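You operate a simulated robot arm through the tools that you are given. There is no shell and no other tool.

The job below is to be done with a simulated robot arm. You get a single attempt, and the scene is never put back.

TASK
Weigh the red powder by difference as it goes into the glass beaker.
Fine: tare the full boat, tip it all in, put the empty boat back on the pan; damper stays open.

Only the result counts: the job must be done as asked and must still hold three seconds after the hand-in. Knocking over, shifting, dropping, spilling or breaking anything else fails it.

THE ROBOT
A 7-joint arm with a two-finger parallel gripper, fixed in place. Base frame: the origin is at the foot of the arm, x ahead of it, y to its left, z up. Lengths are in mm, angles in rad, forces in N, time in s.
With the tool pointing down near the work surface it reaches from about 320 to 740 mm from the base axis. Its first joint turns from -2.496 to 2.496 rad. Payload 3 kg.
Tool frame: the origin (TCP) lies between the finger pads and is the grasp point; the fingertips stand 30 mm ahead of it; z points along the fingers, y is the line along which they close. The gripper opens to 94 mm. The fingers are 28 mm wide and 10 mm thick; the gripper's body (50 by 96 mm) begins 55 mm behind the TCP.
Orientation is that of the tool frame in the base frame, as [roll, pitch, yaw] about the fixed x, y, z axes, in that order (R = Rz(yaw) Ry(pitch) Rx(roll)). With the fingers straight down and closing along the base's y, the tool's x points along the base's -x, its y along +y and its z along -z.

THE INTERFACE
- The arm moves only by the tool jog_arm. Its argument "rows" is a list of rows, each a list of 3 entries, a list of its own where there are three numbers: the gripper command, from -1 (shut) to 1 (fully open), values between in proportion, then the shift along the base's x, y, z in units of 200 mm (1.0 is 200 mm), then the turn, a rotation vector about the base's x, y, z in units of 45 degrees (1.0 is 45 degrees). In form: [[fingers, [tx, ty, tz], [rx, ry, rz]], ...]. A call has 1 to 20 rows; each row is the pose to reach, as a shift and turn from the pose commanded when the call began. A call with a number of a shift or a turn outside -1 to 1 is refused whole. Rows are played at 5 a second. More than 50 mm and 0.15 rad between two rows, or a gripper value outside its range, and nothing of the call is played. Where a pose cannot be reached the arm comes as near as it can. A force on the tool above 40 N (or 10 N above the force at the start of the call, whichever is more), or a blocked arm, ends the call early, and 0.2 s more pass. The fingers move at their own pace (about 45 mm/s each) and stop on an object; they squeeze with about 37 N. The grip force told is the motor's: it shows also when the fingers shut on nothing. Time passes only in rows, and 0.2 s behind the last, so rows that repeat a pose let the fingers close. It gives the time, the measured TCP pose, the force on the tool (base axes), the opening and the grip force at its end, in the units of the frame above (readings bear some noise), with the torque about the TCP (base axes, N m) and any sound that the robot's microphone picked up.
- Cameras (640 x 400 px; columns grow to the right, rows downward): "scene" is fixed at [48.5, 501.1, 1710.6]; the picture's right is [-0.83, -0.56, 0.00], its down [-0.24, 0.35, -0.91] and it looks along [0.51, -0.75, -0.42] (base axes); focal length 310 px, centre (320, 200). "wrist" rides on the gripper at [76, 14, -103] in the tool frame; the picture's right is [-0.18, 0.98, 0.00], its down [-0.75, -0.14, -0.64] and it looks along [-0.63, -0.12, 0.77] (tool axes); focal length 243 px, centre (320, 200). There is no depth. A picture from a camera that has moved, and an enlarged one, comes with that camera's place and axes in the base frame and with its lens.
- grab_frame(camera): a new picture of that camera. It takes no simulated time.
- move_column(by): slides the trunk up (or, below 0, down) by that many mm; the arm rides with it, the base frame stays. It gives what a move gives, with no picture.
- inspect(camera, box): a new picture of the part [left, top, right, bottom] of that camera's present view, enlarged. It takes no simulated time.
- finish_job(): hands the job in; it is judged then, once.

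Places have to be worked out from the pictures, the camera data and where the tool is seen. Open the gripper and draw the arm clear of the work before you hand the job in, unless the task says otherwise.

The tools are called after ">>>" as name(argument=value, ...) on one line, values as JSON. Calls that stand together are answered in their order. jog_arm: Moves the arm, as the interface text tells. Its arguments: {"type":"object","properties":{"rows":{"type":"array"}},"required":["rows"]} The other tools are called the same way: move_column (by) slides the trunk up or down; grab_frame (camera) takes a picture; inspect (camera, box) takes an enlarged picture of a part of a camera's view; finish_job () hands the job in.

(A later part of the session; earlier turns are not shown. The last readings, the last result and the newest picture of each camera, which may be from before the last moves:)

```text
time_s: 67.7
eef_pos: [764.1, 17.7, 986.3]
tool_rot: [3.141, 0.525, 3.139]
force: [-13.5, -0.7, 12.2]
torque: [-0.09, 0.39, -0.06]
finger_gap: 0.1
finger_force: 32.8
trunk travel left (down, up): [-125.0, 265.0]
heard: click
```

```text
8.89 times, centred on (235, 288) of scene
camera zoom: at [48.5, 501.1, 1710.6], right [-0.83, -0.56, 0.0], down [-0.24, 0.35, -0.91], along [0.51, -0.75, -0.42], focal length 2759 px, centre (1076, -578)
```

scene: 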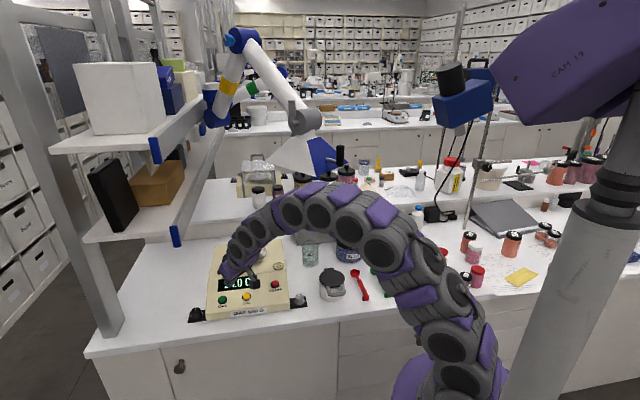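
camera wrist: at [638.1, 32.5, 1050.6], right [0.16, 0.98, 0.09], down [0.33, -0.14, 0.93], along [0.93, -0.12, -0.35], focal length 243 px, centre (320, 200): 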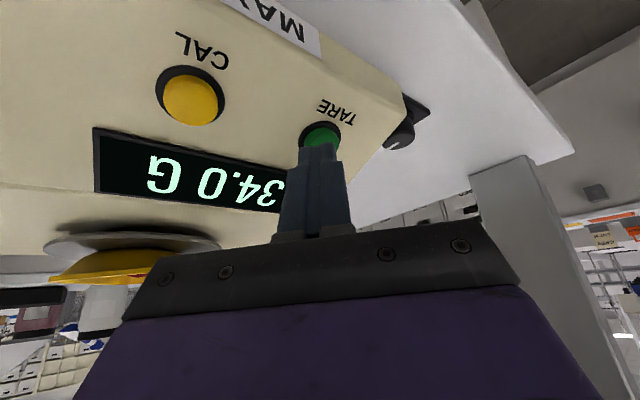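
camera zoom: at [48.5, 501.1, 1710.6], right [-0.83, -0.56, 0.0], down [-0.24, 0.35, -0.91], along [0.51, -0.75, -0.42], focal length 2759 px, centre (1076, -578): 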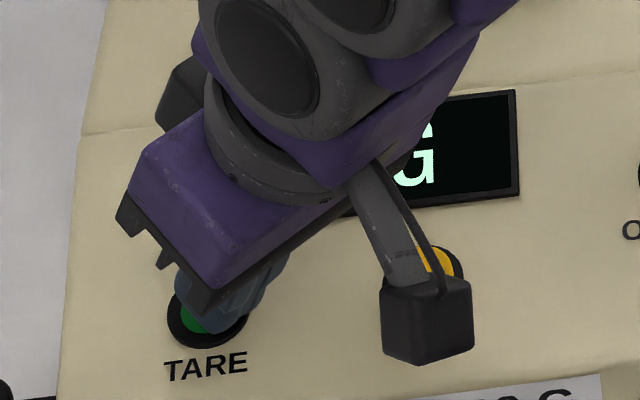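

A click was heard and the display seems to show zeros. I retract along the finger axis and check the display and that the balance has not shifted.

>>> jog_arm(rows=[[-1, [-0.02, 0, 0.035], [0, 0, 0]], [-1, [-0.07, 0, 0.121], [0, 0, 0]], [-1, [-0.14, 0, 0.242], [0, 0, 0]], [-1, [-0.22, 0, 0.381], [0, 0, 0]], [-1, [-0.3, 0, 0.52], [0, 0, 0]], [-1, [-0.3, 0, 0.52], [0, 0, 0]]])

>>> grab_frame(camera="wrist")

>>> inspect(camera="scene", box=[195, 225, 305, 320])

```text
time_s: 69.1
eef_pos: [705.7, 19.7, 1089.2]
tool_rot: [-3.141, 0.524, 3.14]
force: [-0.2, -0.5, -0.1]
torque: [-0.01, -0.02, -0.01]
finger_gap: 0.0
finger_force: 33.0
trunk travel left (down, up): [-125.0, 265.0]
```

```text
taken
camera wrist: at [588.1, 33.7, 1137.8], right [0.16, 0.98, 0.09], down [0.33, -0.14, 0.93], along [0.93, -0.12, -0.35], focal length 243 px, centre (320, 200)
```

wrist: 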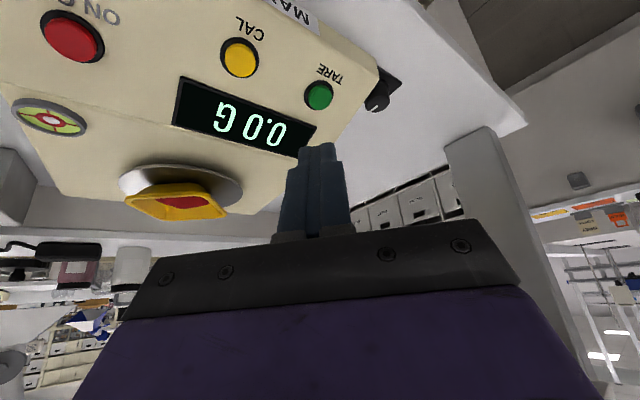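

```text
4.21 times, centred on (250, 272) of scene
camera zoom: at [48.5, 501.1, 1710.6], right [-0.83, -0.56, 0.0], down [-0.24, 0.35, -0.91], along [0.51, -0.75, -0.42], focal length 1307 px, centre (615, -105)
```

zoom: 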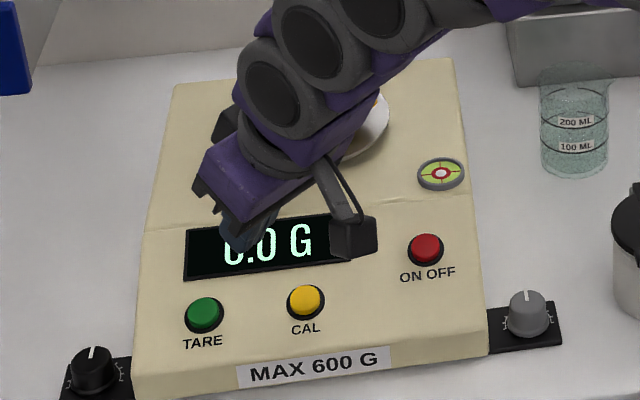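

The display reads 0.0 g with the full boat on the pan, and nothing on the balance has shifted. I retrace to the withdrawal point in front of the boat, opening the fingers on the way.

>>> jog_arm(rows=[[-1, [0.01, -0.06, 0.02], [0, 0, -0.02]], [-0.6, [0.06, -0.2, 0.07], [0, 0, -0.05]], [-0.1, [0.13, -0.36, 0.12], [0, 0, -0.1]], [0.3, [0.21, -0.53, 0.16], [0, 0, -0.15]], [0.7, [0.3, -0.69, 0.18], [0, 0, -0.19]], [1, [0.38, -0.82, 0.183], [0, 0, -0.23]], [1, [0.44, -0.91, 0.1831], [0, 0, -0.255]], [1, [0.455, -0.93, 0.1831], [0, 0, -0.26]], [1, [0.455, -0.93, 0.1831], [0, 0, -0.26]]])

>>> grab_frame(camera="wrist")

>>> inspect(camera="scene", box=[195, 225, 305, 320])

```text
time_s: 71.1
eef_pos: [795.4, -169.6, 1124.5]
tool_rot: [3.14, 0.523, 2.937]
force: [0.5, -1.0, -0.3]
torque: [0.0, 0.01, 0.02]
finger_gap: 94.0
finger_force: 0.0
trunk travel left (down, up): [-125.0, 265.0]
```

```text
taken
camera wrist: at [684.0, -131.6, 1173.2], right [0.36, 0.93, 0.09], down [0.3, -0.21, 0.93], along [0.89, -0.3, -0.35], focal length 243 px, centre (320, 200)
```

wrist: 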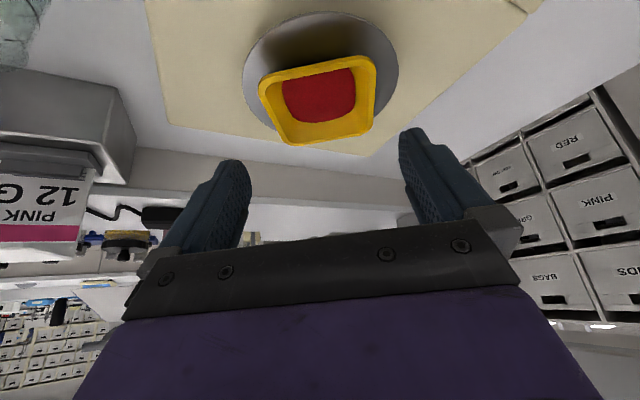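

```text
4.21 times, centred on (250, 272) of scene
camera zoom: at [48.5, 501.1, 1710.6], right [-0.83, -0.56, 0.0], down [-0.24, 0.35, -0.91], along [0.51, -0.75, -0.42], focal length 1307 px, centre (615, -105)
```

zoom: 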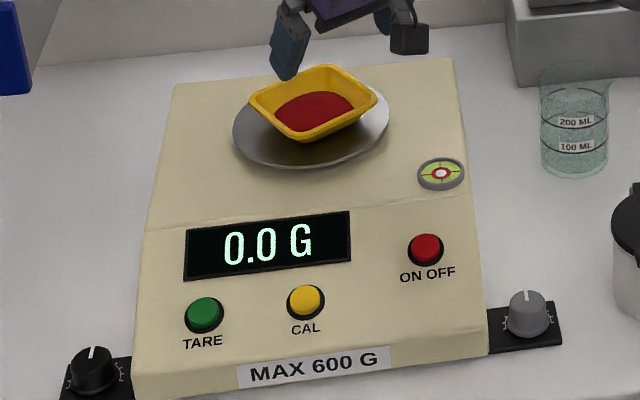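

The arm came back about 3 mm off sideways relative to the earlier withdrawal, so I will realign visually. I move to about 30 mm short of the grasp pose, corrected from the camera positions.

>>> jog_arm(rows=[[1, [0.03, -0.005, -0.05], [0, 0, 0]], [1, [0.09, -0.015, -0.15], [0, 0, 0]], [1, [0.15, -0.025, -0.25], [0, 0, 0]], [1, [0.178, -0.029, -0.304], [0, 0, 0]], [1, [0.178, -0.029, -0.304], [0, 0, 0]], [1, [0.178, -0.029, -0.304], [0, 0, 0]]])

>>> inspect(camera="wrist", box=[200, 60, 440, 210])

>>> inspect(camera="wrist", box=[380, 100, 440, 160])

>>> inspect(camera="wrist", box=[210, 120, 290, 200])

```text
time_s: 72.5
eef_pos: [831.7, -174.9, 1063.4]
tool_rot: [3.138, 0.524, 2.935]
force: [-0.4, 0.0, 0.9]
torque: [-0.02, 0.0, -0.02]
finger_gap: 94.0
finger_force: 0.1
trunk travel left (down, up): [-125.0, 265.0]
```

```text
2.67 times, centred on (320, 135) of wrist
camera zoom: at [720.2, -136.6, 1112.1], right [0.36, 0.93, 0.09], down [0.3, -0.21, 0.93], along [0.89, -0.3, -0.35], focal length 647 px, centre (320, 373)
```

zoom: 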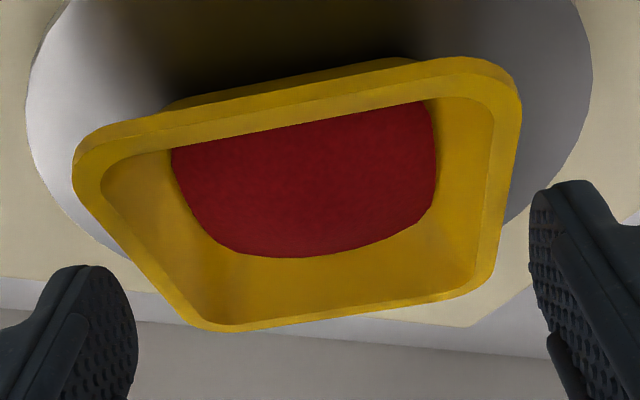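

```text
6.67 times, centred on (410, 130) of wrist
camera zoom: at [720.2, -136.6, 1112.1], right [0.36, 0.93, 0.09], down [0.3, -0.21, 0.93], along [0.89, -0.3, -0.35], focal length 1618 px, centre (-280, 667)
```

zoom: 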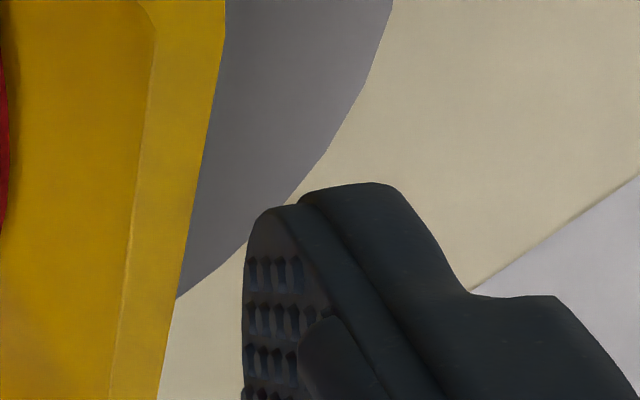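

```text
5.00 times, centred on (250, 160) of wrist
camera zoom: at [720.2, -136.6, 1112.1], right [0.36, 0.93, 0.09], down [0.3, -0.21, 0.93], along [0.89, -0.3, -0.35], focal length 1213 px, centre (670, 400)
```

zoom: 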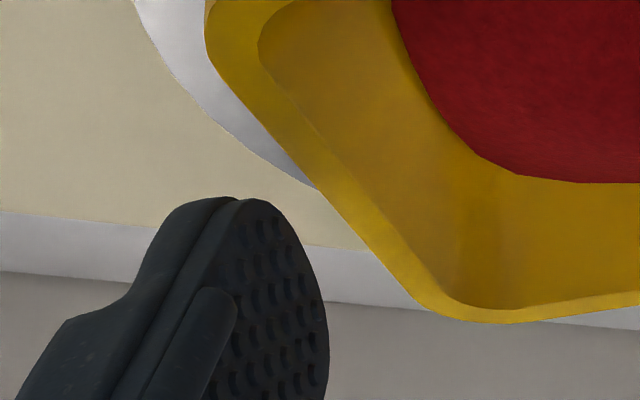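

The rim is centred to about 0.5 mm with clearances of roughly 2 mm. I apply that correction and go halfway in, then check.

>>> jog_arm(rows=[[1, [0.005, -0.004, -0.01], [0, 0, 0]], [1, [0.02, -0.0065, -0.035], [0, 0, 0]], [1, [0.036, -0.0103, -0.065], [0, 0, 0]], [1, [0.036, -0.0103, -0.065], [0, 0, 0]]])

>>> inspect(camera="wrist", box=[200, 60, 440, 210])

>>> inspect(camera="scene", box=[205, 235, 285, 295])

```text
time_s: 73.5
eef_pos: [837.6, -174.9, 1051.3]
tool_rot: [3.141, 0.523, 2.935]
force: [-0.7, -0.5, 0.4]
torque: [0.02, 0.01, -0.01]
finger_gap: 93.8
finger_force: 0.2
trunk travel left (down, up): [-125.0, 265.0]
```

```text
2.67 times, centred on (320, 135) of wrist
camera zoom: at [726.8, -138.4, 1098.7], right [0.36, 0.93, 0.09], down [0.3, -0.21, 0.93], along [0.89, -0.3, -0.35], focal length 647 px, centre (320, 373)
```

zoom: 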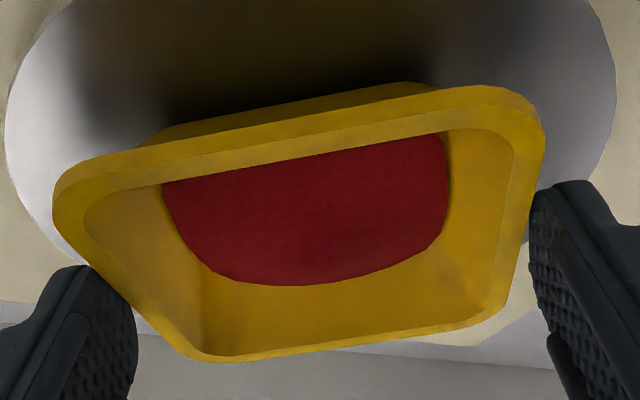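

```text
6.67 times, centred on (245, 265) of scene
camera zoom: at [48.5, 501.1, 1710.6], right [-0.83, -0.56, 0.0], down [-0.24, 0.35, -0.91], along [0.51, -0.75, -0.42], focal length 2069 px, centre (820, -233)
```

zoom: 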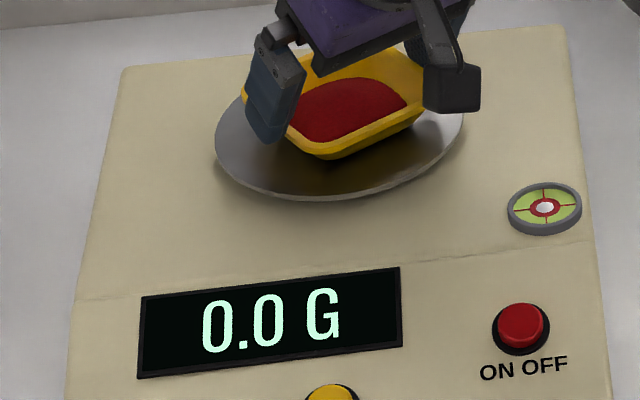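

Nothing touches: the display still reads 0.0 and the boat has not moved. I finish the approach to the grasp pose.

>>> jog_arm(rows=[[1, [0.012, -0.003, -0.02], [0, 0, 0]], [1, [0.024, -0.006, -0.041], [0, 0, 0]], [1, [0.036, -0.0085, -0.0615], [0, 0, 0]], [1, [0.036, -0.0085, -0.0615], [0, 0, 0]]])

>>> inspect(camera="wrist", box=[200, 60, 440, 210])

>>> inspect(camera="scene", box=[205, 235, 285, 295])

```text
time_s: 74.5
eef_pos: [846.2, -177.3, 1037.3]
tool_rot: [3.138, 0.524, 2.935]
force: [-0.2, 0.5, -0.2]
torque: [0.02, -0.03, 0.01]
finger_gap: 93.9
finger_force: 0.0
trunk travel left (down, up): [-125.0, 265.0]
```

```text
2.67 times, centred on (320, 135) of wrist
camera zoom: at [735.6, -139.7, 1086.6], right [0.36, 0.93, 0.09], down [0.3, -0.21, 0.93], along [0.89, -0.3, -0.35], focal length 647 px, centre (320, 373)
```

zoom: 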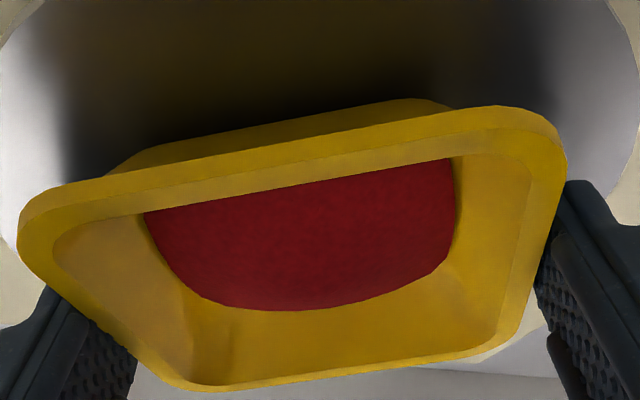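

```text
6.67 times, centred on (245, 265) of scene
camera zoom: at [48.5, 501.1, 1710.6], right [-0.83, -0.56, 0.0], down [-0.24, 0.35, -0.91], along [0.51, -0.75, -0.42], focal length 2069 px, centre (820, -233)
```

zoom: 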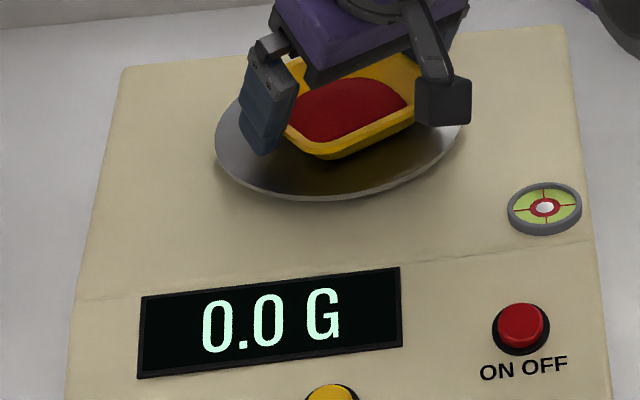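

In position at the previous grasp pose. I close with a slight upward ease so that the squeeze does not load the pan.

>>> jog_arm(rows=[[0.9, [0, 0, 0], [0, 0, 0]], [0.84, [0, 0, 0], [0, 0, 0]], [0.8, [0, 0, 0], [0, 0, 0]], [0.78, [0, 0, 0.003], [0, 0, 0]], [0.74, [0, 0, 0.006], [0, 0, 0]], [0.7, [0, 0, 0.009], [0, 0, 0]], [0.7, [0, 0, 0.009], [0, 0, 0]], [0.7, [0, 0, 0.009], [0, 0, 0]]])

>>> inspect(camera="wrist", box=[200, 60, 440, 210])

>>> inspect(camera="scene", box=[205, 235, 285, 295])

```text
time_s: 76.3
eef_pos: [845.7, -176.0, 1040.4]
tool_rot: [3.138, 0.524, 2.937]
force: [0.0, 0.2, -0.5]
torque: [-0.04, -0.01, -0.02]
finger_gap: 82.0
finger_force: 37.1
trunk travel left (down, up): [-125.0, 265.0]
```

```text
2.67 times, centred on (320, 135) of wrist
camera zoom: at [735.1, -139.9, 1088.2], right [0.36, 0.93, 0.09], down [0.3, -0.21, 0.93], along [0.89, -0.3, -0.35], focal length 647 px, centre (320, 373)
```

zoom: 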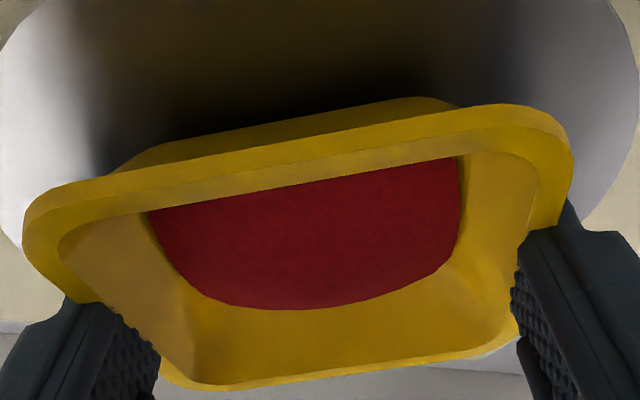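

```text
6.67 times, centred on (245, 265) of scene
camera zoom: at [48.5, 501.1, 1710.6], right [-0.83, -0.56, 0.0], down [-0.24, 0.35, -0.91], along [0.51, -0.75, -0.42], focal length 2069 px, centre (820, -233)
```

zoom: 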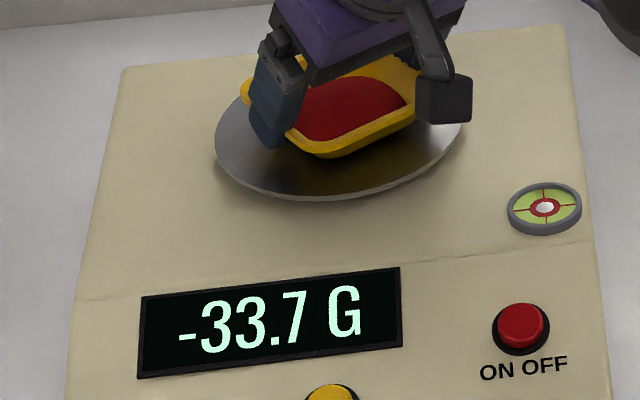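

The boat is gripped and lifted off the pan; the display shows about -33.7 g with the full boat removed. I raise it slowly, then draw it in a little toward the base, keeping it level.

>>> jog_arm(rows=[[0.7, [0, 0, 0.015], [0, 0, 0]], [0.7, [0, 0, 0.05], [0, 0, 0]], [0.7, [0, 0, 0.11], [0, 0, 0]], [0.7, [-0.03, 0.006, 0.18], [0, 0, 0]], [0.7, [-0.09, 0.018, 0.25], [0, 0, 0]], [0.7, [-0.17, 0.035, 0.31], [0, 0, 0]], [0.7, [-0.25, 0.052, 0.34], [0, 0, 0]], [0.7, [-0.3, 0.062, 0.35], [0, 0, 0]], [0.7, [-0.32, 0.066, 0.35], [0, 0, 0]], [0.7, [-0.32, 0.066, 0.35], [0, 0, 0]]])

>>> grab_frame(camera="wrist")

>>> inspect(camera="scene", box=[195, 225, 325, 320])

```text
time_s: 78.5
eef_pos: [782.3, -163.5, 1110.9]
tool_rot: [-3.141, 0.527, 2.937]
force: [0.1, -1.0, 0.1]
torque: [-0.01, -0.01, 0.01]
finger_gap: 81.9
finger_force: 36.8
trunk travel left (down, up): [-125.0, 265.0]
```

```text
taken
camera wrist: at [672.2, -126.0, 1159.8], right [0.36, 0.93, 0.09], down [0.29, -0.21, 0.93], along [0.89, -0.31, -0.35], focal length 243 px, centre (320, 200)
```

wrist: 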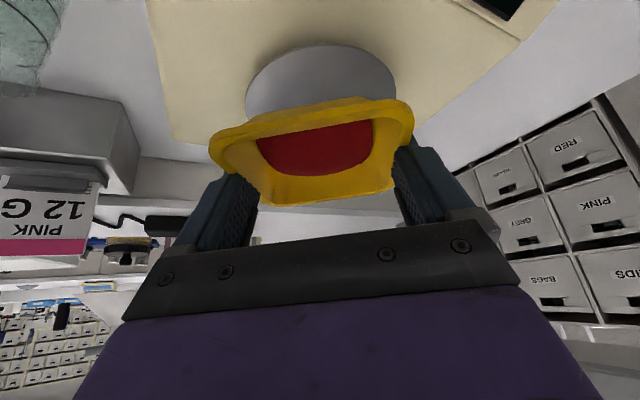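

```text
4.21 times, centred on (260, 272) of scene
camera zoom: at [48.5, 501.1, 1710.6], right [-0.83, -0.56, 0.0], down [-0.24, 0.35, -0.91], along [0.51, -0.75, -0.42], focal length 1307 px, centre (573, -105)
```

zoom: 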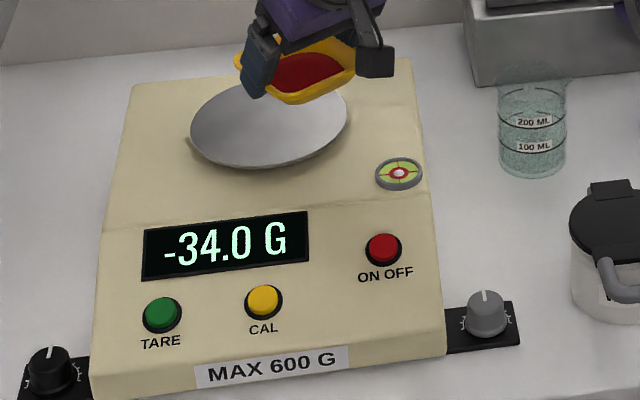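

The balance reads -34.0 g with the boat in hand and powder intact. I now carry the boat level toward the beaker, turning the tool about the vertical so a free corner of the boat will face the beaker mouth.

>>> jog_arm(rows=[[0.7, [-0.02, -0.0375, 0], [0, 0, -0.05]], [0.7, [-0.06, -0.1125, 0], [0, 0, -0.16]], [0.7, [-0.1, -0.1875, 0], [0, 0, -0.27]], [0.7, [-0.14, -0.2625, 0], [0, 0, -0.38]], [0.7, [-0.18, -0.3375, 0], [0, 0, -0.48]], [0.7, [-0.2, -0.375, 0], [0, 0, -0.537]], [0.7, [-0.2, -0.375, 0], [0, 0, -0.537]]])

>>> grab_frame(camera="wrist")

>>> inspect(camera="scene", box=[250, 215, 380, 310])

```text
time_s: 80.1
eef_pos: [742.3, -238.8, 1110.6]
tool_rot: [3.141, 0.525, 2.514]
force: [0.7, -0.2, -0.3]
torque: [0.0, 0.04, -0.05]
finger_gap: 81.6
finger_force: 37.3
trunk travel left (down, up): [-125.0, 265.0]
```

```text
taken
camera wrist: at [656.7, -158.8, 1158.9], right [0.71, 0.7, 0.09], down [0.18, -0.31, 0.93], along [0.68, -0.64, -0.35], focal length 243 px, centre (320, 200)
```

wrist: 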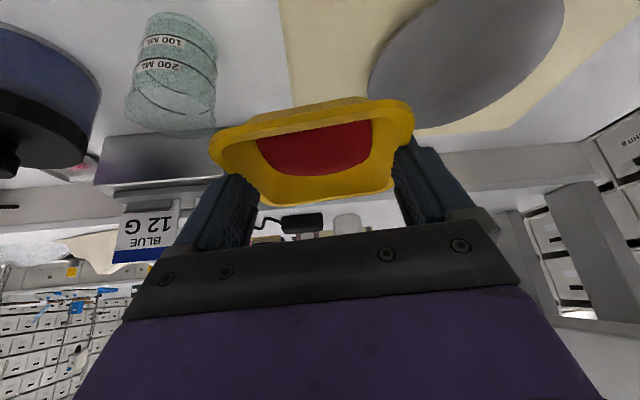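

```text
4.21 times, centred on (315, 262) of scene
camera zoom: at [48.5, 501.1, 1710.6], right [-0.83, -0.56, 0.0], down [-0.24, 0.35, -0.91], along [0.51, -0.75, -0.42], focal length 1307 px, centre (341, -63)
```

zoom: 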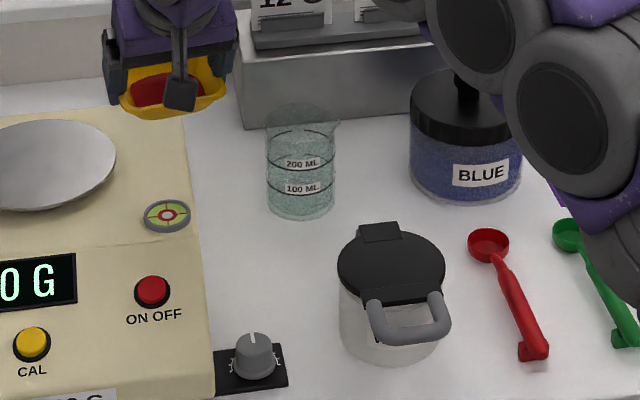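

I enlarge the beaker in this wrist view to fix its axis and rim height.

>>> inspect(camera="wrist", box=[110, 0, 240, 140])

>>> inspect(camera="scene", box=[295, 235, 325, 270])

```text
2.86 times, centred on (175, 70) of wrist
camera zoom: at [656.7, -158.8, 1158.9], right [0.71, 0.7, 0.09], down [0.18, -0.31, 0.93], along [0.68, -0.64, -0.35], focal length 693 px, centre (734, 571)
```

zoom: 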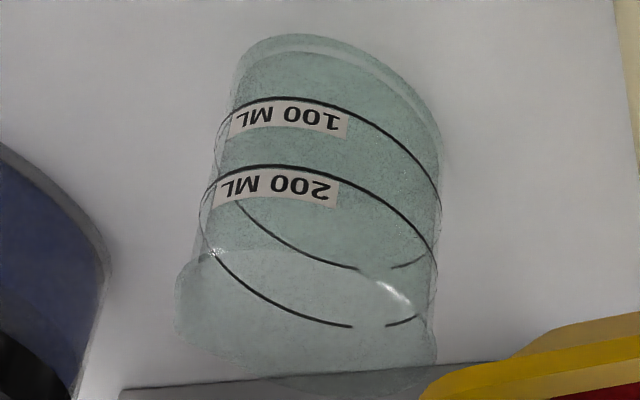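

```text
11.43 times, centred on (310, 252) of scene
camera zoom: at [48.5, 501.1, 1710.6], right [-0.83, -0.56, 0.0], down [-0.24, 0.35, -0.91], along [0.51, -0.75, -0.42], focal length 3547 px, centre (434, -400)
```

zoom: 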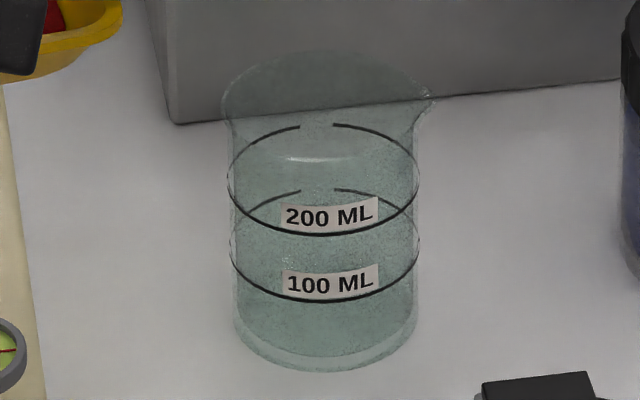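

Using the silhouettes from two wrist views, the beaker axis is at about [700.5,-378], radius 35 mm, with the rim at about z=992. I bring the boat level to the starting pose of the pour, with its free corner above the mouth and about 75 mm over the rim.

>>> jog_arm(rows=[[0.7, [-0.014, -0.038, -0.015], [0, 0, -0.05]], [0.7, [-0.043, -0.115, -0.05], [0, 0, -0.16]], [0.7, [-0.072, -0.19, -0.085], [0, 0, -0.27]], [0.7, [-0.1, -0.27, -0.12], [0, 0, -0.38]], [0.7, [-0.13, -0.345, -0.15], [0, 0, -0.48]], [0.7, [-0.144, -0.3835, -0.1635], [0, 0, -0.534]], [0.7, [-0.144, -0.3835, -0.1635], [0, 0, -0.534]]])

>>> grab_frame(camera="wrist")

>>> inspect(camera="scene", box=[250, 215, 380, 310])

```text
time_s: 81.7
eef_pos: [715.0, -317.2, 1077.8]
tool_rot: [3.141, 0.524, 2.094]
force: [-0.7, -0.1, 0.3]
torque: [0.01, -0.02, 0.01]
finger_gap: 81.5
finger_force: 37.0
trunk travel left (down, up): [-125.0, 265.0]
```

```text
taken
camera wrist: at [668.5, -208.0, 1126.2], right [0.93, 0.35, 0.09], down [0.04, -0.36, 0.93], along [0.36, -0.86, -0.35], focal length 243 px, centre (320, 200)
```

wrist: 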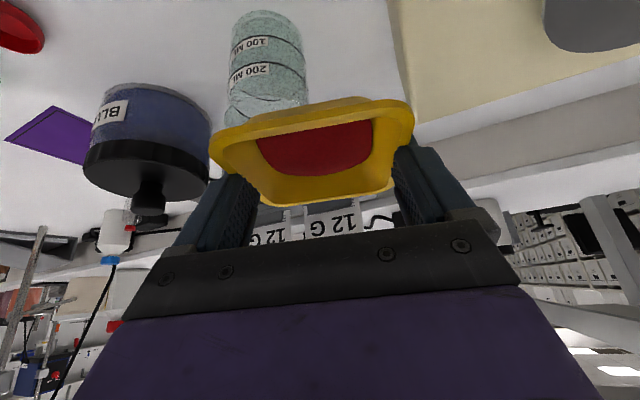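

```text
4.21 times, centred on (315, 262) of scene
camera zoom: at [48.5, 501.1, 1710.6], right [-0.83, -0.56, 0.0], down [-0.24, 0.35, -0.91], along [0.51, -0.75, -0.42], focal length 1307 px, centre (341, -63)
```

zoom: 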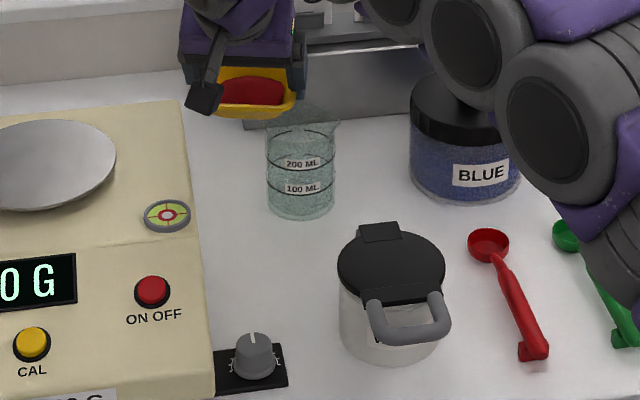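

The boat is level at the pour start. I enlarge the wrist view to verify where the pouring corner actually is relative to my model.

>>> inspect(camera="wrist", box=[200, 80, 430, 220])

>>> inspect(camera="scene", box=[280, 205, 340, 270])

```text
2.78 times, centred on (315, 150) of wrist
camera zoom: at [668.5, -208.0, 1126.2], right [0.93, 0.35, 0.09], down [0.04, -0.36, 0.93], along [0.36, -0.86, -0.35], focal length 675 px, centre (334, 339)
```

zoom: 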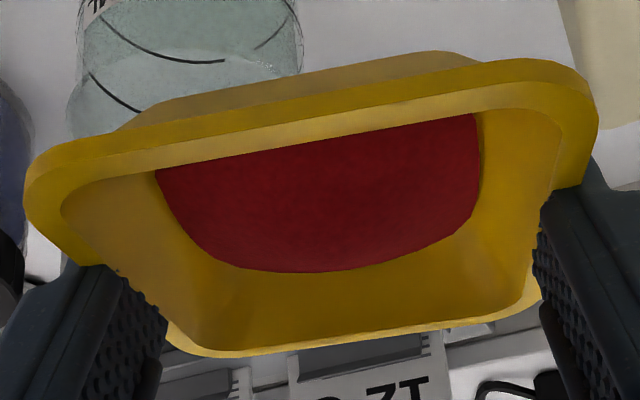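

```text
6.15 times, centred on (310, 238) of scene
camera zoom: at [48.5, 501.1, 1710.6], right [-0.83, -0.56, 0.0], down [-0.24, 0.35, -0.91], along [0.51, -0.75, -0.42], focal length 1910 px, centre (382, -31)
```

zoom: 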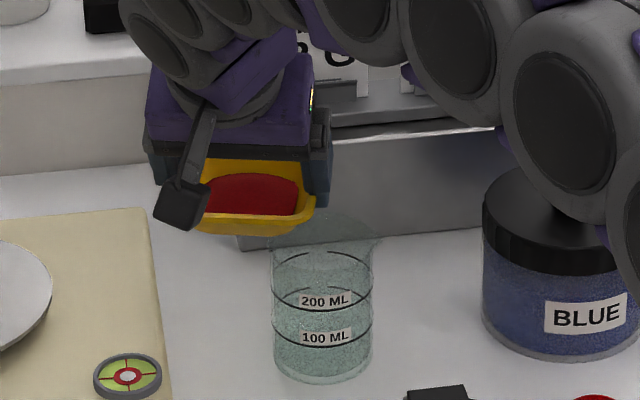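

The corner is where I modelled it within a few mm. I begin tilting about the corner: first 15° while lowering slightly, still well below any slide angle, then check.

>>> jog_arm(rows=[[0.7, [0.01, -0.008, -0.03], [0.105, -0.036, -0.056]], [0.7, [0.021, -0.017, -0.06], [0.21, -0.071, -0.111]], [0.7, [0.031, -0.025, -0.085], [0.3156, -0.1071, -0.1667]], [0.7, [0.031, -0.025, -0.085], [0.3156, -0.1071, -0.1667]]])

>>> inspect(camera="wrist", box=[180, 40, 440, 230])

>>> inspect(camera="scene", box=[270, 205, 350, 270])

```text
time_s: 82.7
eef_pos: [718.8, -323.0, 1060.8]
tool_rot: [2.948, 0.33, 1.881]
force: [0.1, 0.1, -0.7]
torque: [0.0, 0.0, 0.03]
finger_gap: 81.7
finger_force: 37.2
trunk travel left (down, up): [-125.0, 265.0]
```

```text
2.11 times, centred on (310, 135) of wrist
camera zoom: at [682.5, -223.8, 1131.4], right [0.95, 0.19, 0.24], down [-0.09, -0.57, 0.81], along [0.29, -0.8, -0.53], focal length 511 px, centre (341, 337)
```

zoom: 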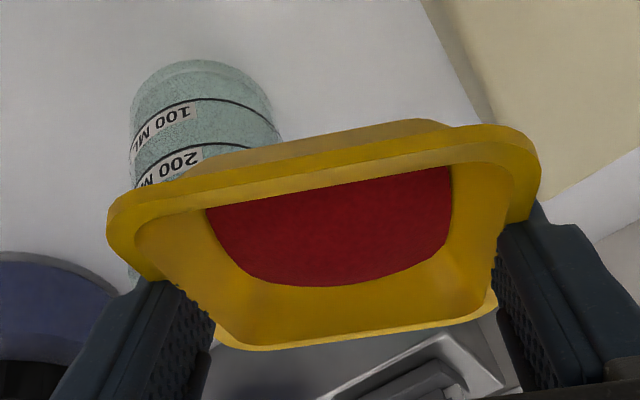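

```text
6.15 times, centred on (310, 238) of scene
camera zoom: at [48.5, 501.1, 1710.6], right [-0.83, -0.56, 0.0], down [-0.24, 0.35, -0.91], along [0.51, -0.75, -0.42], focal length 1910 px, centre (382, -31)
```

zoom: 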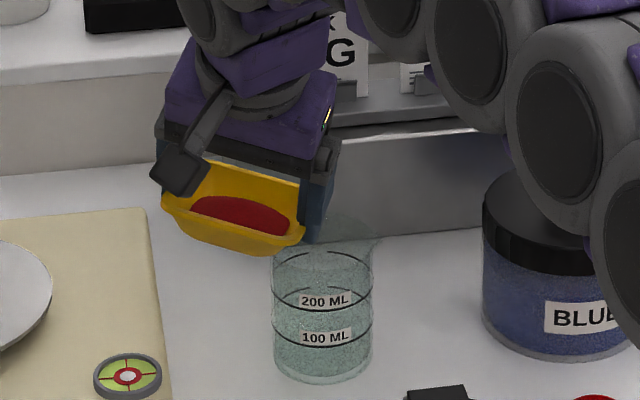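

The corner sits above the beaker mouth as intended and the powder is unmoved at 15°. Next tilt step to 30°.

>>> jog_arm(rows=[[0.7, [0.0055, -0.017, 0.003], [0.1, -0.049, -0.056]], [0.7, [0.011, -0.033, 0.007], [0.2, -0.098, -0.111]], [0.7, [0.0165, -0.05, 0.01], [0.299, -0.1474, -0.1667]], [0.7, [0.0165, -0.05, 0.01], [0.299, -0.1474, -0.1667]]])

>>> inspect(camera="wrist", box=[180, 40, 440, 230])

>>> inspect(camera="scene", box=[270, 205, 350, 270])

```text
time_s: 83.7
eef_pos: [723.9, -331.6, 1062.1]
tool_rot: [2.778, 0.128, 1.711]
force: [-0.2, -0.5, -0.2]
torque: [0.01, 0.02, -0.02]
finger_gap: 82.1
finger_force: 36.7
trunk travel left (down, up): [-125.0, 265.0]
```

```text
2.11 times, centred on (310, 135) of wrist
camera zoom: at [688.6, -247.8, 1150.8], right [0.93, -0.01, 0.37], down [-0.26, -0.72, 0.64], along [0.26, -0.69, -0.67], focal length 511 px, centre (341, 337)
```

zoom: 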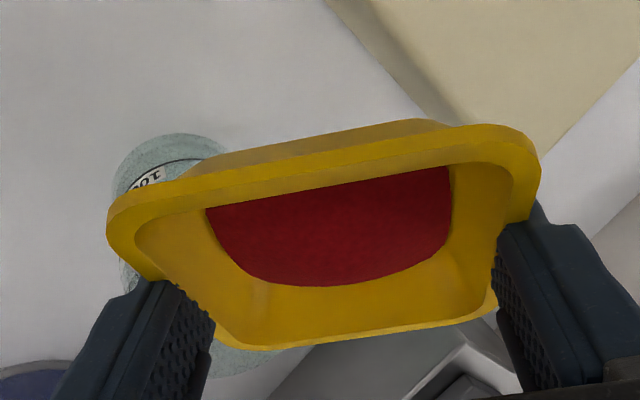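

```text
6.15 times, centred on (310, 238) of scene
camera zoom: at [48.5, 501.1, 1710.6], right [-0.83, -0.56, 0.0], down [-0.24, 0.35, -0.91], along [0.51, -0.75, -0.42], focal length 1910 px, centre (382, -31)
```

zoom: 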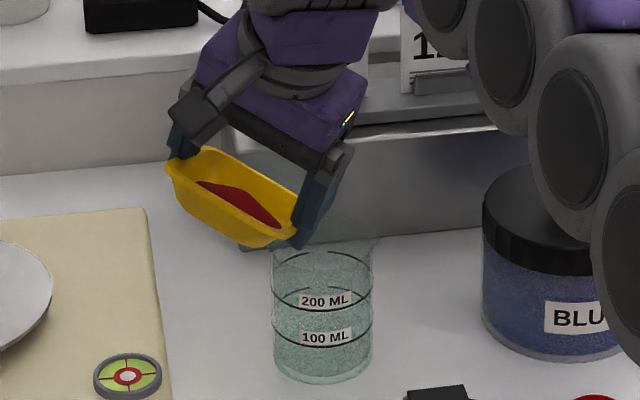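

At 30° the powder is still in place and the corner is over the mouth. Next step to 45°, turning a little more so that the arm stays between pot and jar.

>>> jog_arm(rows=[[0.7, [0.0045, -0.0195, 0.005], [0.066, -0.051, -0.083]], [0.7, [0.009, -0.039, 0.01], [0.132, -0.101, -0.167]], [0.7, [0.013, -0.058, 0.015], [0.198, -0.152, -0.25]], [0.7, [0.0175, -0.0775, 0.02], [0.2645, -0.2029, -0.3333]], [0.7, [0.0175, -0.0775, 0.02], [0.2645, -0.2029, -0.3333]]])

>>> inspect(camera="wrist", box=[180, 40, 440, 230])

>>> inspect(camera="scene", box=[270, 205, 350, 270])

```text
time_s: 84.9
eef_pos: [727.3, -346.6, 1066.7]
tool_rot: [2.619, -0.081, 1.444]
force: [-0.6, 0.6, -0.4]
torque: [-0.01, 0.02, 0.01]
finger_gap: 82.1
finger_force: 36.5
trunk travel left (down, up): [-125.0, 265.0]
```

```text
2.11 times, centred on (310, 135) of wrist
camera zoom: at [698.4, -274.8, 1165.4], right [0.82, -0.33, 0.47], down [-0.54, -0.73, 0.42], along [0.21, -0.6, -0.77], focal length 511 px, centre (341, 337)
```

zoom: 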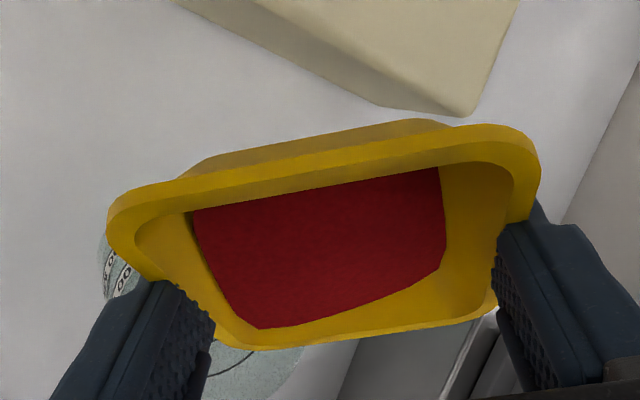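

```text
6.15 times, centred on (310, 238) of scene
camera zoom: at [48.5, 501.1, 1710.6], right [-0.83, -0.56, 0.0], down [-0.24, 0.35, -0.91], along [0.51, -0.75, -0.42], focal length 1910 px, centre (382, -31)
```

zoom: 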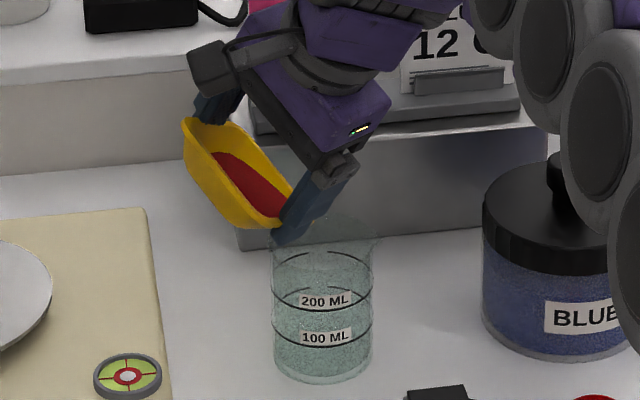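

The powder has started sliding toward the pouring corner, and my projection puts that corner about 20 mm above the mouth and within 10 mm of its axis. I trim 5 mm toward the axis and tilt on to 60°.

>>> jog_arm(rows=[[0.7, [0.0, -0.025, 0.0], [0, 0, 0]], [0.7, [-0.0075, -0.04, 0.0025], [0.054, -0.064, -0.055]], [0.7, [-0.015, -0.057, 0.005], [0.107, -0.128, -0.111]], [0.7, [-0.022, -0.073, 0.008], [0.161, -0.191, -0.167]], [0.7, [-0.03, -0.0895, 0.01], [0.2143, -0.2553, -0.2222]], [0.7, [-0.03, -0.0895, 0.01], [0.2143, -0.2553, -0.2222]]])

>>> inspect(camera="wrist", box=[180, 40, 440, 230])

>>> inspect(camera="scene", box=[270, 205, 350, 270])

```text
time_s: 86.3
eef_pos: [720.4, -365.4, 1067.6]
tool_rot: [2.453, -0.284, 1.297]
force: [0.0, 0.2, -0.4]
torque: [0.0, 0.0, 0.02]
finger_gap: 81.7
finger_force: 37.0
trunk travel left (down, up): [-125.0, 265.0]
```

```text
2.11 times, centred on (310, 135) of wrist
camera zoom: at [682.3, -304.2, 1171.9], right [0.64, -0.54, 0.55], down [-0.72, -0.67, 0.18], along [0.27, -0.51, -0.82], focal length 511 px, centre (341, 337)
```

zoom: 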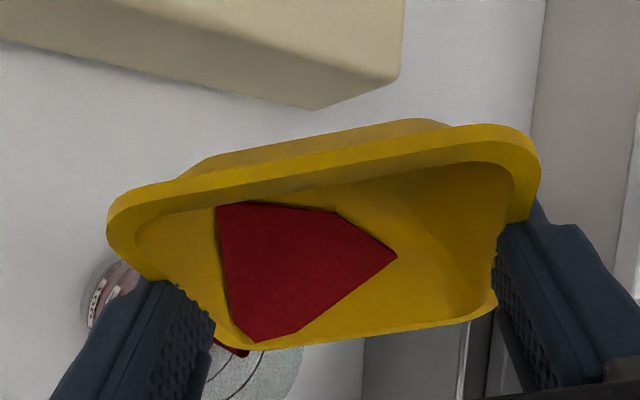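

```text
6.15 times, centred on (310, 238) of scene
camera zoom: at [48.5, 501.1, 1710.6], right [-0.83, -0.56, 0.0], down [-0.24, 0.35, -0.91], along [0.51, -0.75, -0.42], focal length 1910 px, centre (382, -31)
```

zoom: 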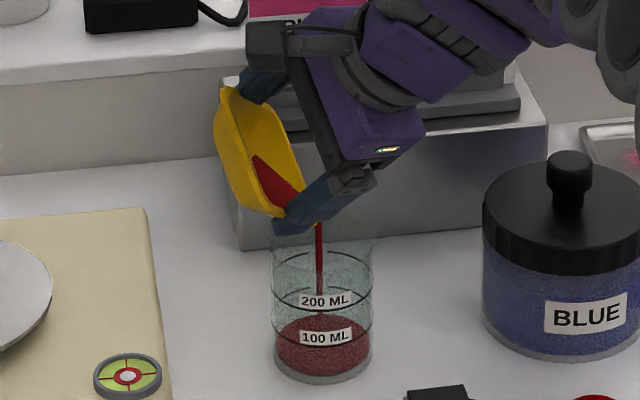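

The powder is streaming down the middle of the beaker. I hold for a moment and then tilt on slowly to 75°, keeping the corner over the mouth.

>>> jog_arm(rows=[[0.7, [0, 0, 0], [0, 0, 0]], [0.7, [0, 0, 0], [0, 0, 0]], [0.7, [0, 0, 0], [0, 0, 0]], [0.7, [-0.012, -0.01, 0.003], [0.036, -0.056, -0.022]], [0.7, [-0.023, -0.019, 0.006], [0.072, -0.112, -0.044]], [0.7, [-0.035, -0.028, 0.009], [0.107, -0.169, -0.067]], [0.7, [-0.046, -0.038, 0.012], [0.143, -0.225, -0.089]], [0.7, [-0.0575, -0.047, 0.015], [0.1791, -0.2811, -0.1111]], [0.7, [-0.0575, -0.047, 0.015], [0.1791, -0.2811, -0.1111]]])

>>> inspect(camera="wrist", box=[180, 40, 440, 230])

>>> inspect(camera="scene", box=[270, 205, 350, 270])

```text
time_s: 88.3
eef_pos: [710.3, -374.0, 1070.7]
tool_rot: [2.267, -0.48, 1.279]
force: [-1.2, 0.6, 0.0]
torque: [-0.02, 0.05, -0.02]
finger_gap: 81.9
finger_force: 37.2
trunk travel left (down, up): [-125.0, 265.0]
```

```text
2.11 times, centred on (310, 135) of wrist
camera zoom: at [652.7, -324.2, 1171.4], right [0.46, -0.67, 0.58], down [-0.79, -0.61, -0.08], along [0.41, -0.43, -0.81], focal length 511 px, centre (341, 337)
```

zoom: 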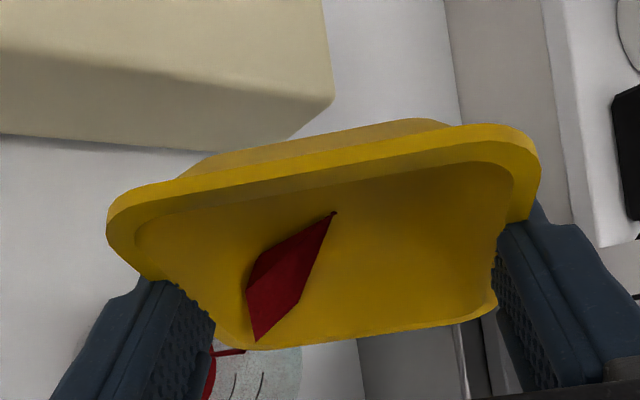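

```text
6.15 times, centred on (310, 238) of scene
camera zoom: at [48.5, 501.1, 1710.6], right [-0.83, -0.56, 0.0], down [-0.24, 0.35, -0.91], along [0.51, -0.75, -0.42], focal length 1910 px, centre (382, -31)
```

zoom: 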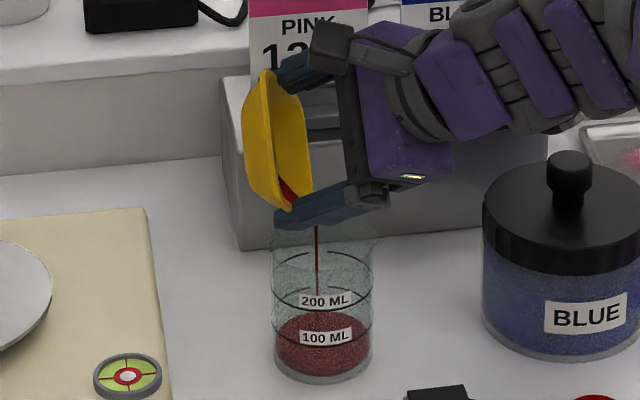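

Most of the powder is in the beaker and the stream is still centred. I hold briefly and continue to 90°.

>>> jog_arm(rows=[[0.7, [0, 0, 0], [0, 0, 0]], [0.7, [0, 0, 0], [0, 0, 0]], [0.7, [-0.0134, -0.0075, 0], [0.031, -0.059, -0.022]], [0.7, [-0.027, -0.015, 0], [0.062, -0.118, -0.044]], [0.7, [-0.04, -0.0225, 0], [0.092, -0.177, -0.067]], [0.7, [-0.0535, -0.03, 0], [0.123, -0.237, -0.089]], [0.7, [-0.067, -0.0375, 0], [0.1539, -0.2957, -0.1111]], [0.7, [-0.067, -0.0375, 0], [0.1539, -0.2957, -0.1111]], [0.7, [-0.067, -0.0375, 0], [0.1539, -0.2957, -0.1111]]])

>>> inspect(camera="wrist", box=[180, 40, 440, 230])

>>> inspect(camera="scene", box=[270, 205, 350, 270])

```text
time_s: 90.3
eef_pos: [695.6, -381.7, 1071.9]
tool_rot: [2.041, -0.66, 1.315]
force: [0.0, 0.4, -0.5]
torque: [-0.01, -0.02, 0.02]
finger_gap: 82.0
finger_force: 37.0
trunk travel left (down, up): [-125.0, 265.0]
```

```text
2.11 times, centred on (310, 135) of wrist
camera zoom: at [620.6, -337.2, 1162.2], right [0.26, -0.77, 0.58], down [-0.79, -0.51, -0.33], along [0.55, -0.37, -0.74], focal length 511 px, centre (341, 337)
```

zoom: 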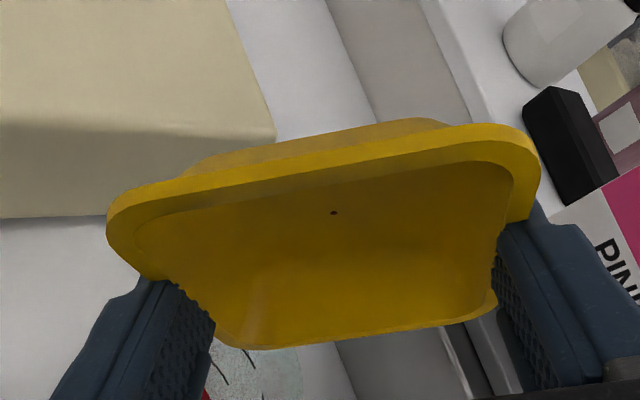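

```text
6.15 times, centred on (310, 238) of scene
camera zoom: at [48.5, 501.1, 1710.6], right [-0.83, -0.56, 0.0], down [-0.24, 0.35, -0.91], along [0.51, -0.75, -0.42], focal length 1910 px, centre (382, -31)
```

zoom: 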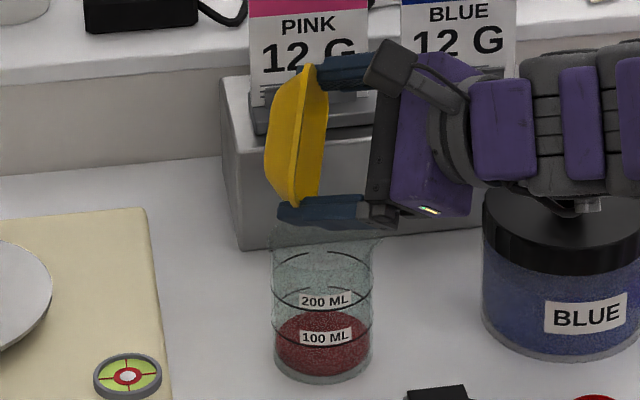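

The boat looks empty at 90° and the beaker holds the powder. I tip it a further 20° past vertical over the mouth so nothing is left behind.

>>> jog_arm(rows=[[0.7, [-0.018, -0.008, 0], [0.037, -0.081, -0.004]], [0.7, [-0.036, -0.016, 0], [0.074, -0.162, -0.009]], [0.7, [-0.054, -0.024, 0], [0.111, -0.243, -0.013]], [0.7, [-0.072, -0.032, 0], [0.147, -0.324, -0.018]], [0.7, [-0.0895, -0.0395, 0], [0.1843, -0.4044, -0.022]], [0.7, [-0.0895, -0.0395, 0], [0.1843, -0.4044, -0.022]], [0.7, [-0.0895, -0.0395, 0], [0.1843, -0.4044, -0.022]], [0.7, [-0.0895, -0.0395, 0], [0.1843, -0.4044, -0.022]], [0.7, [-0.0895, -0.0395, 0], [0.1843, -0.4044, -0.022]]])

>>> inspect(camera="wrist", box=[180, 40, 440, 230])

>>> inspect(camera="scene", box=[270, 205, 350, 270])

>>> grab_frame(camera="scene")

```text
time_s: 92.3
eef_pos: [677.4, -390.0, 1071.3]
tool_rot: [1.632, -0.846, 1.579]
force: [0.1, 0.5, 0.2]
torque: [0.02, 0.01, -0.04]
finger_gap: 81.8
finger_force: 37.3
trunk travel left (down, up): [-125.0, 265.0]
```

```text
2.11 times, centred on (310, 135) of wrist
camera zoom: at [576.5, -356.3, 1139.2], right [0.07, -0.86, 0.51], down [-0.65, -0.43, -0.63], along [0.76, -0.29, -0.58], focal length 511 px, centre (341, 337)
```

zoom: 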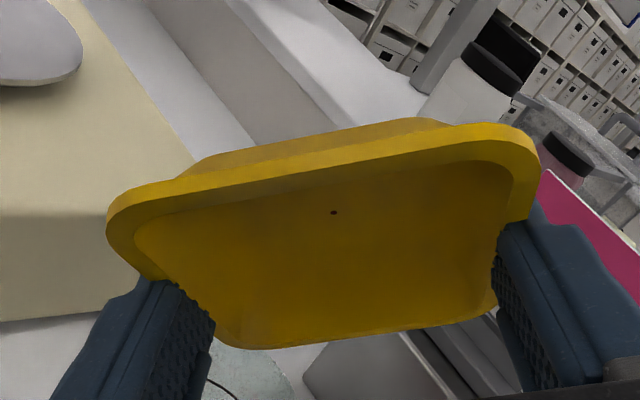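

```text
6.15 times, centred on (310, 238) of scene
camera zoom: at [48.5, 501.1, 1710.6], right [-0.83, -0.56, 0.0], down [-0.24, 0.35, -0.91], along [0.51, -0.75, -0.42], focal length 1910 px, centre (382, -31)
```

zoom: 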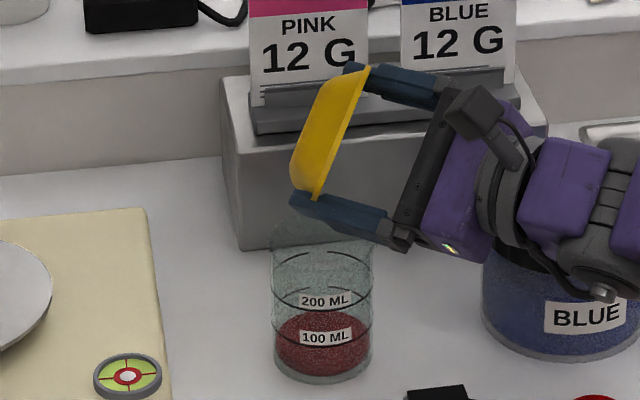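

```text
taken
```

scene: 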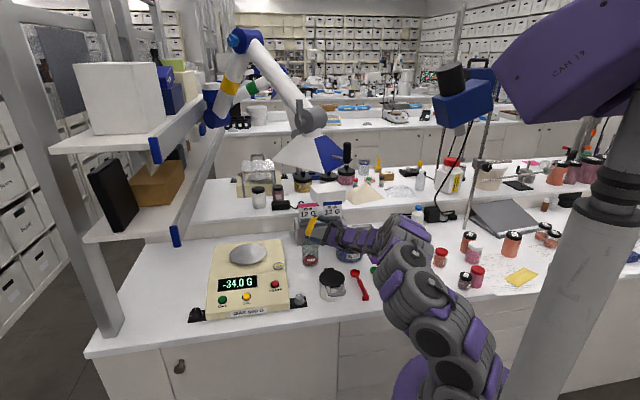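

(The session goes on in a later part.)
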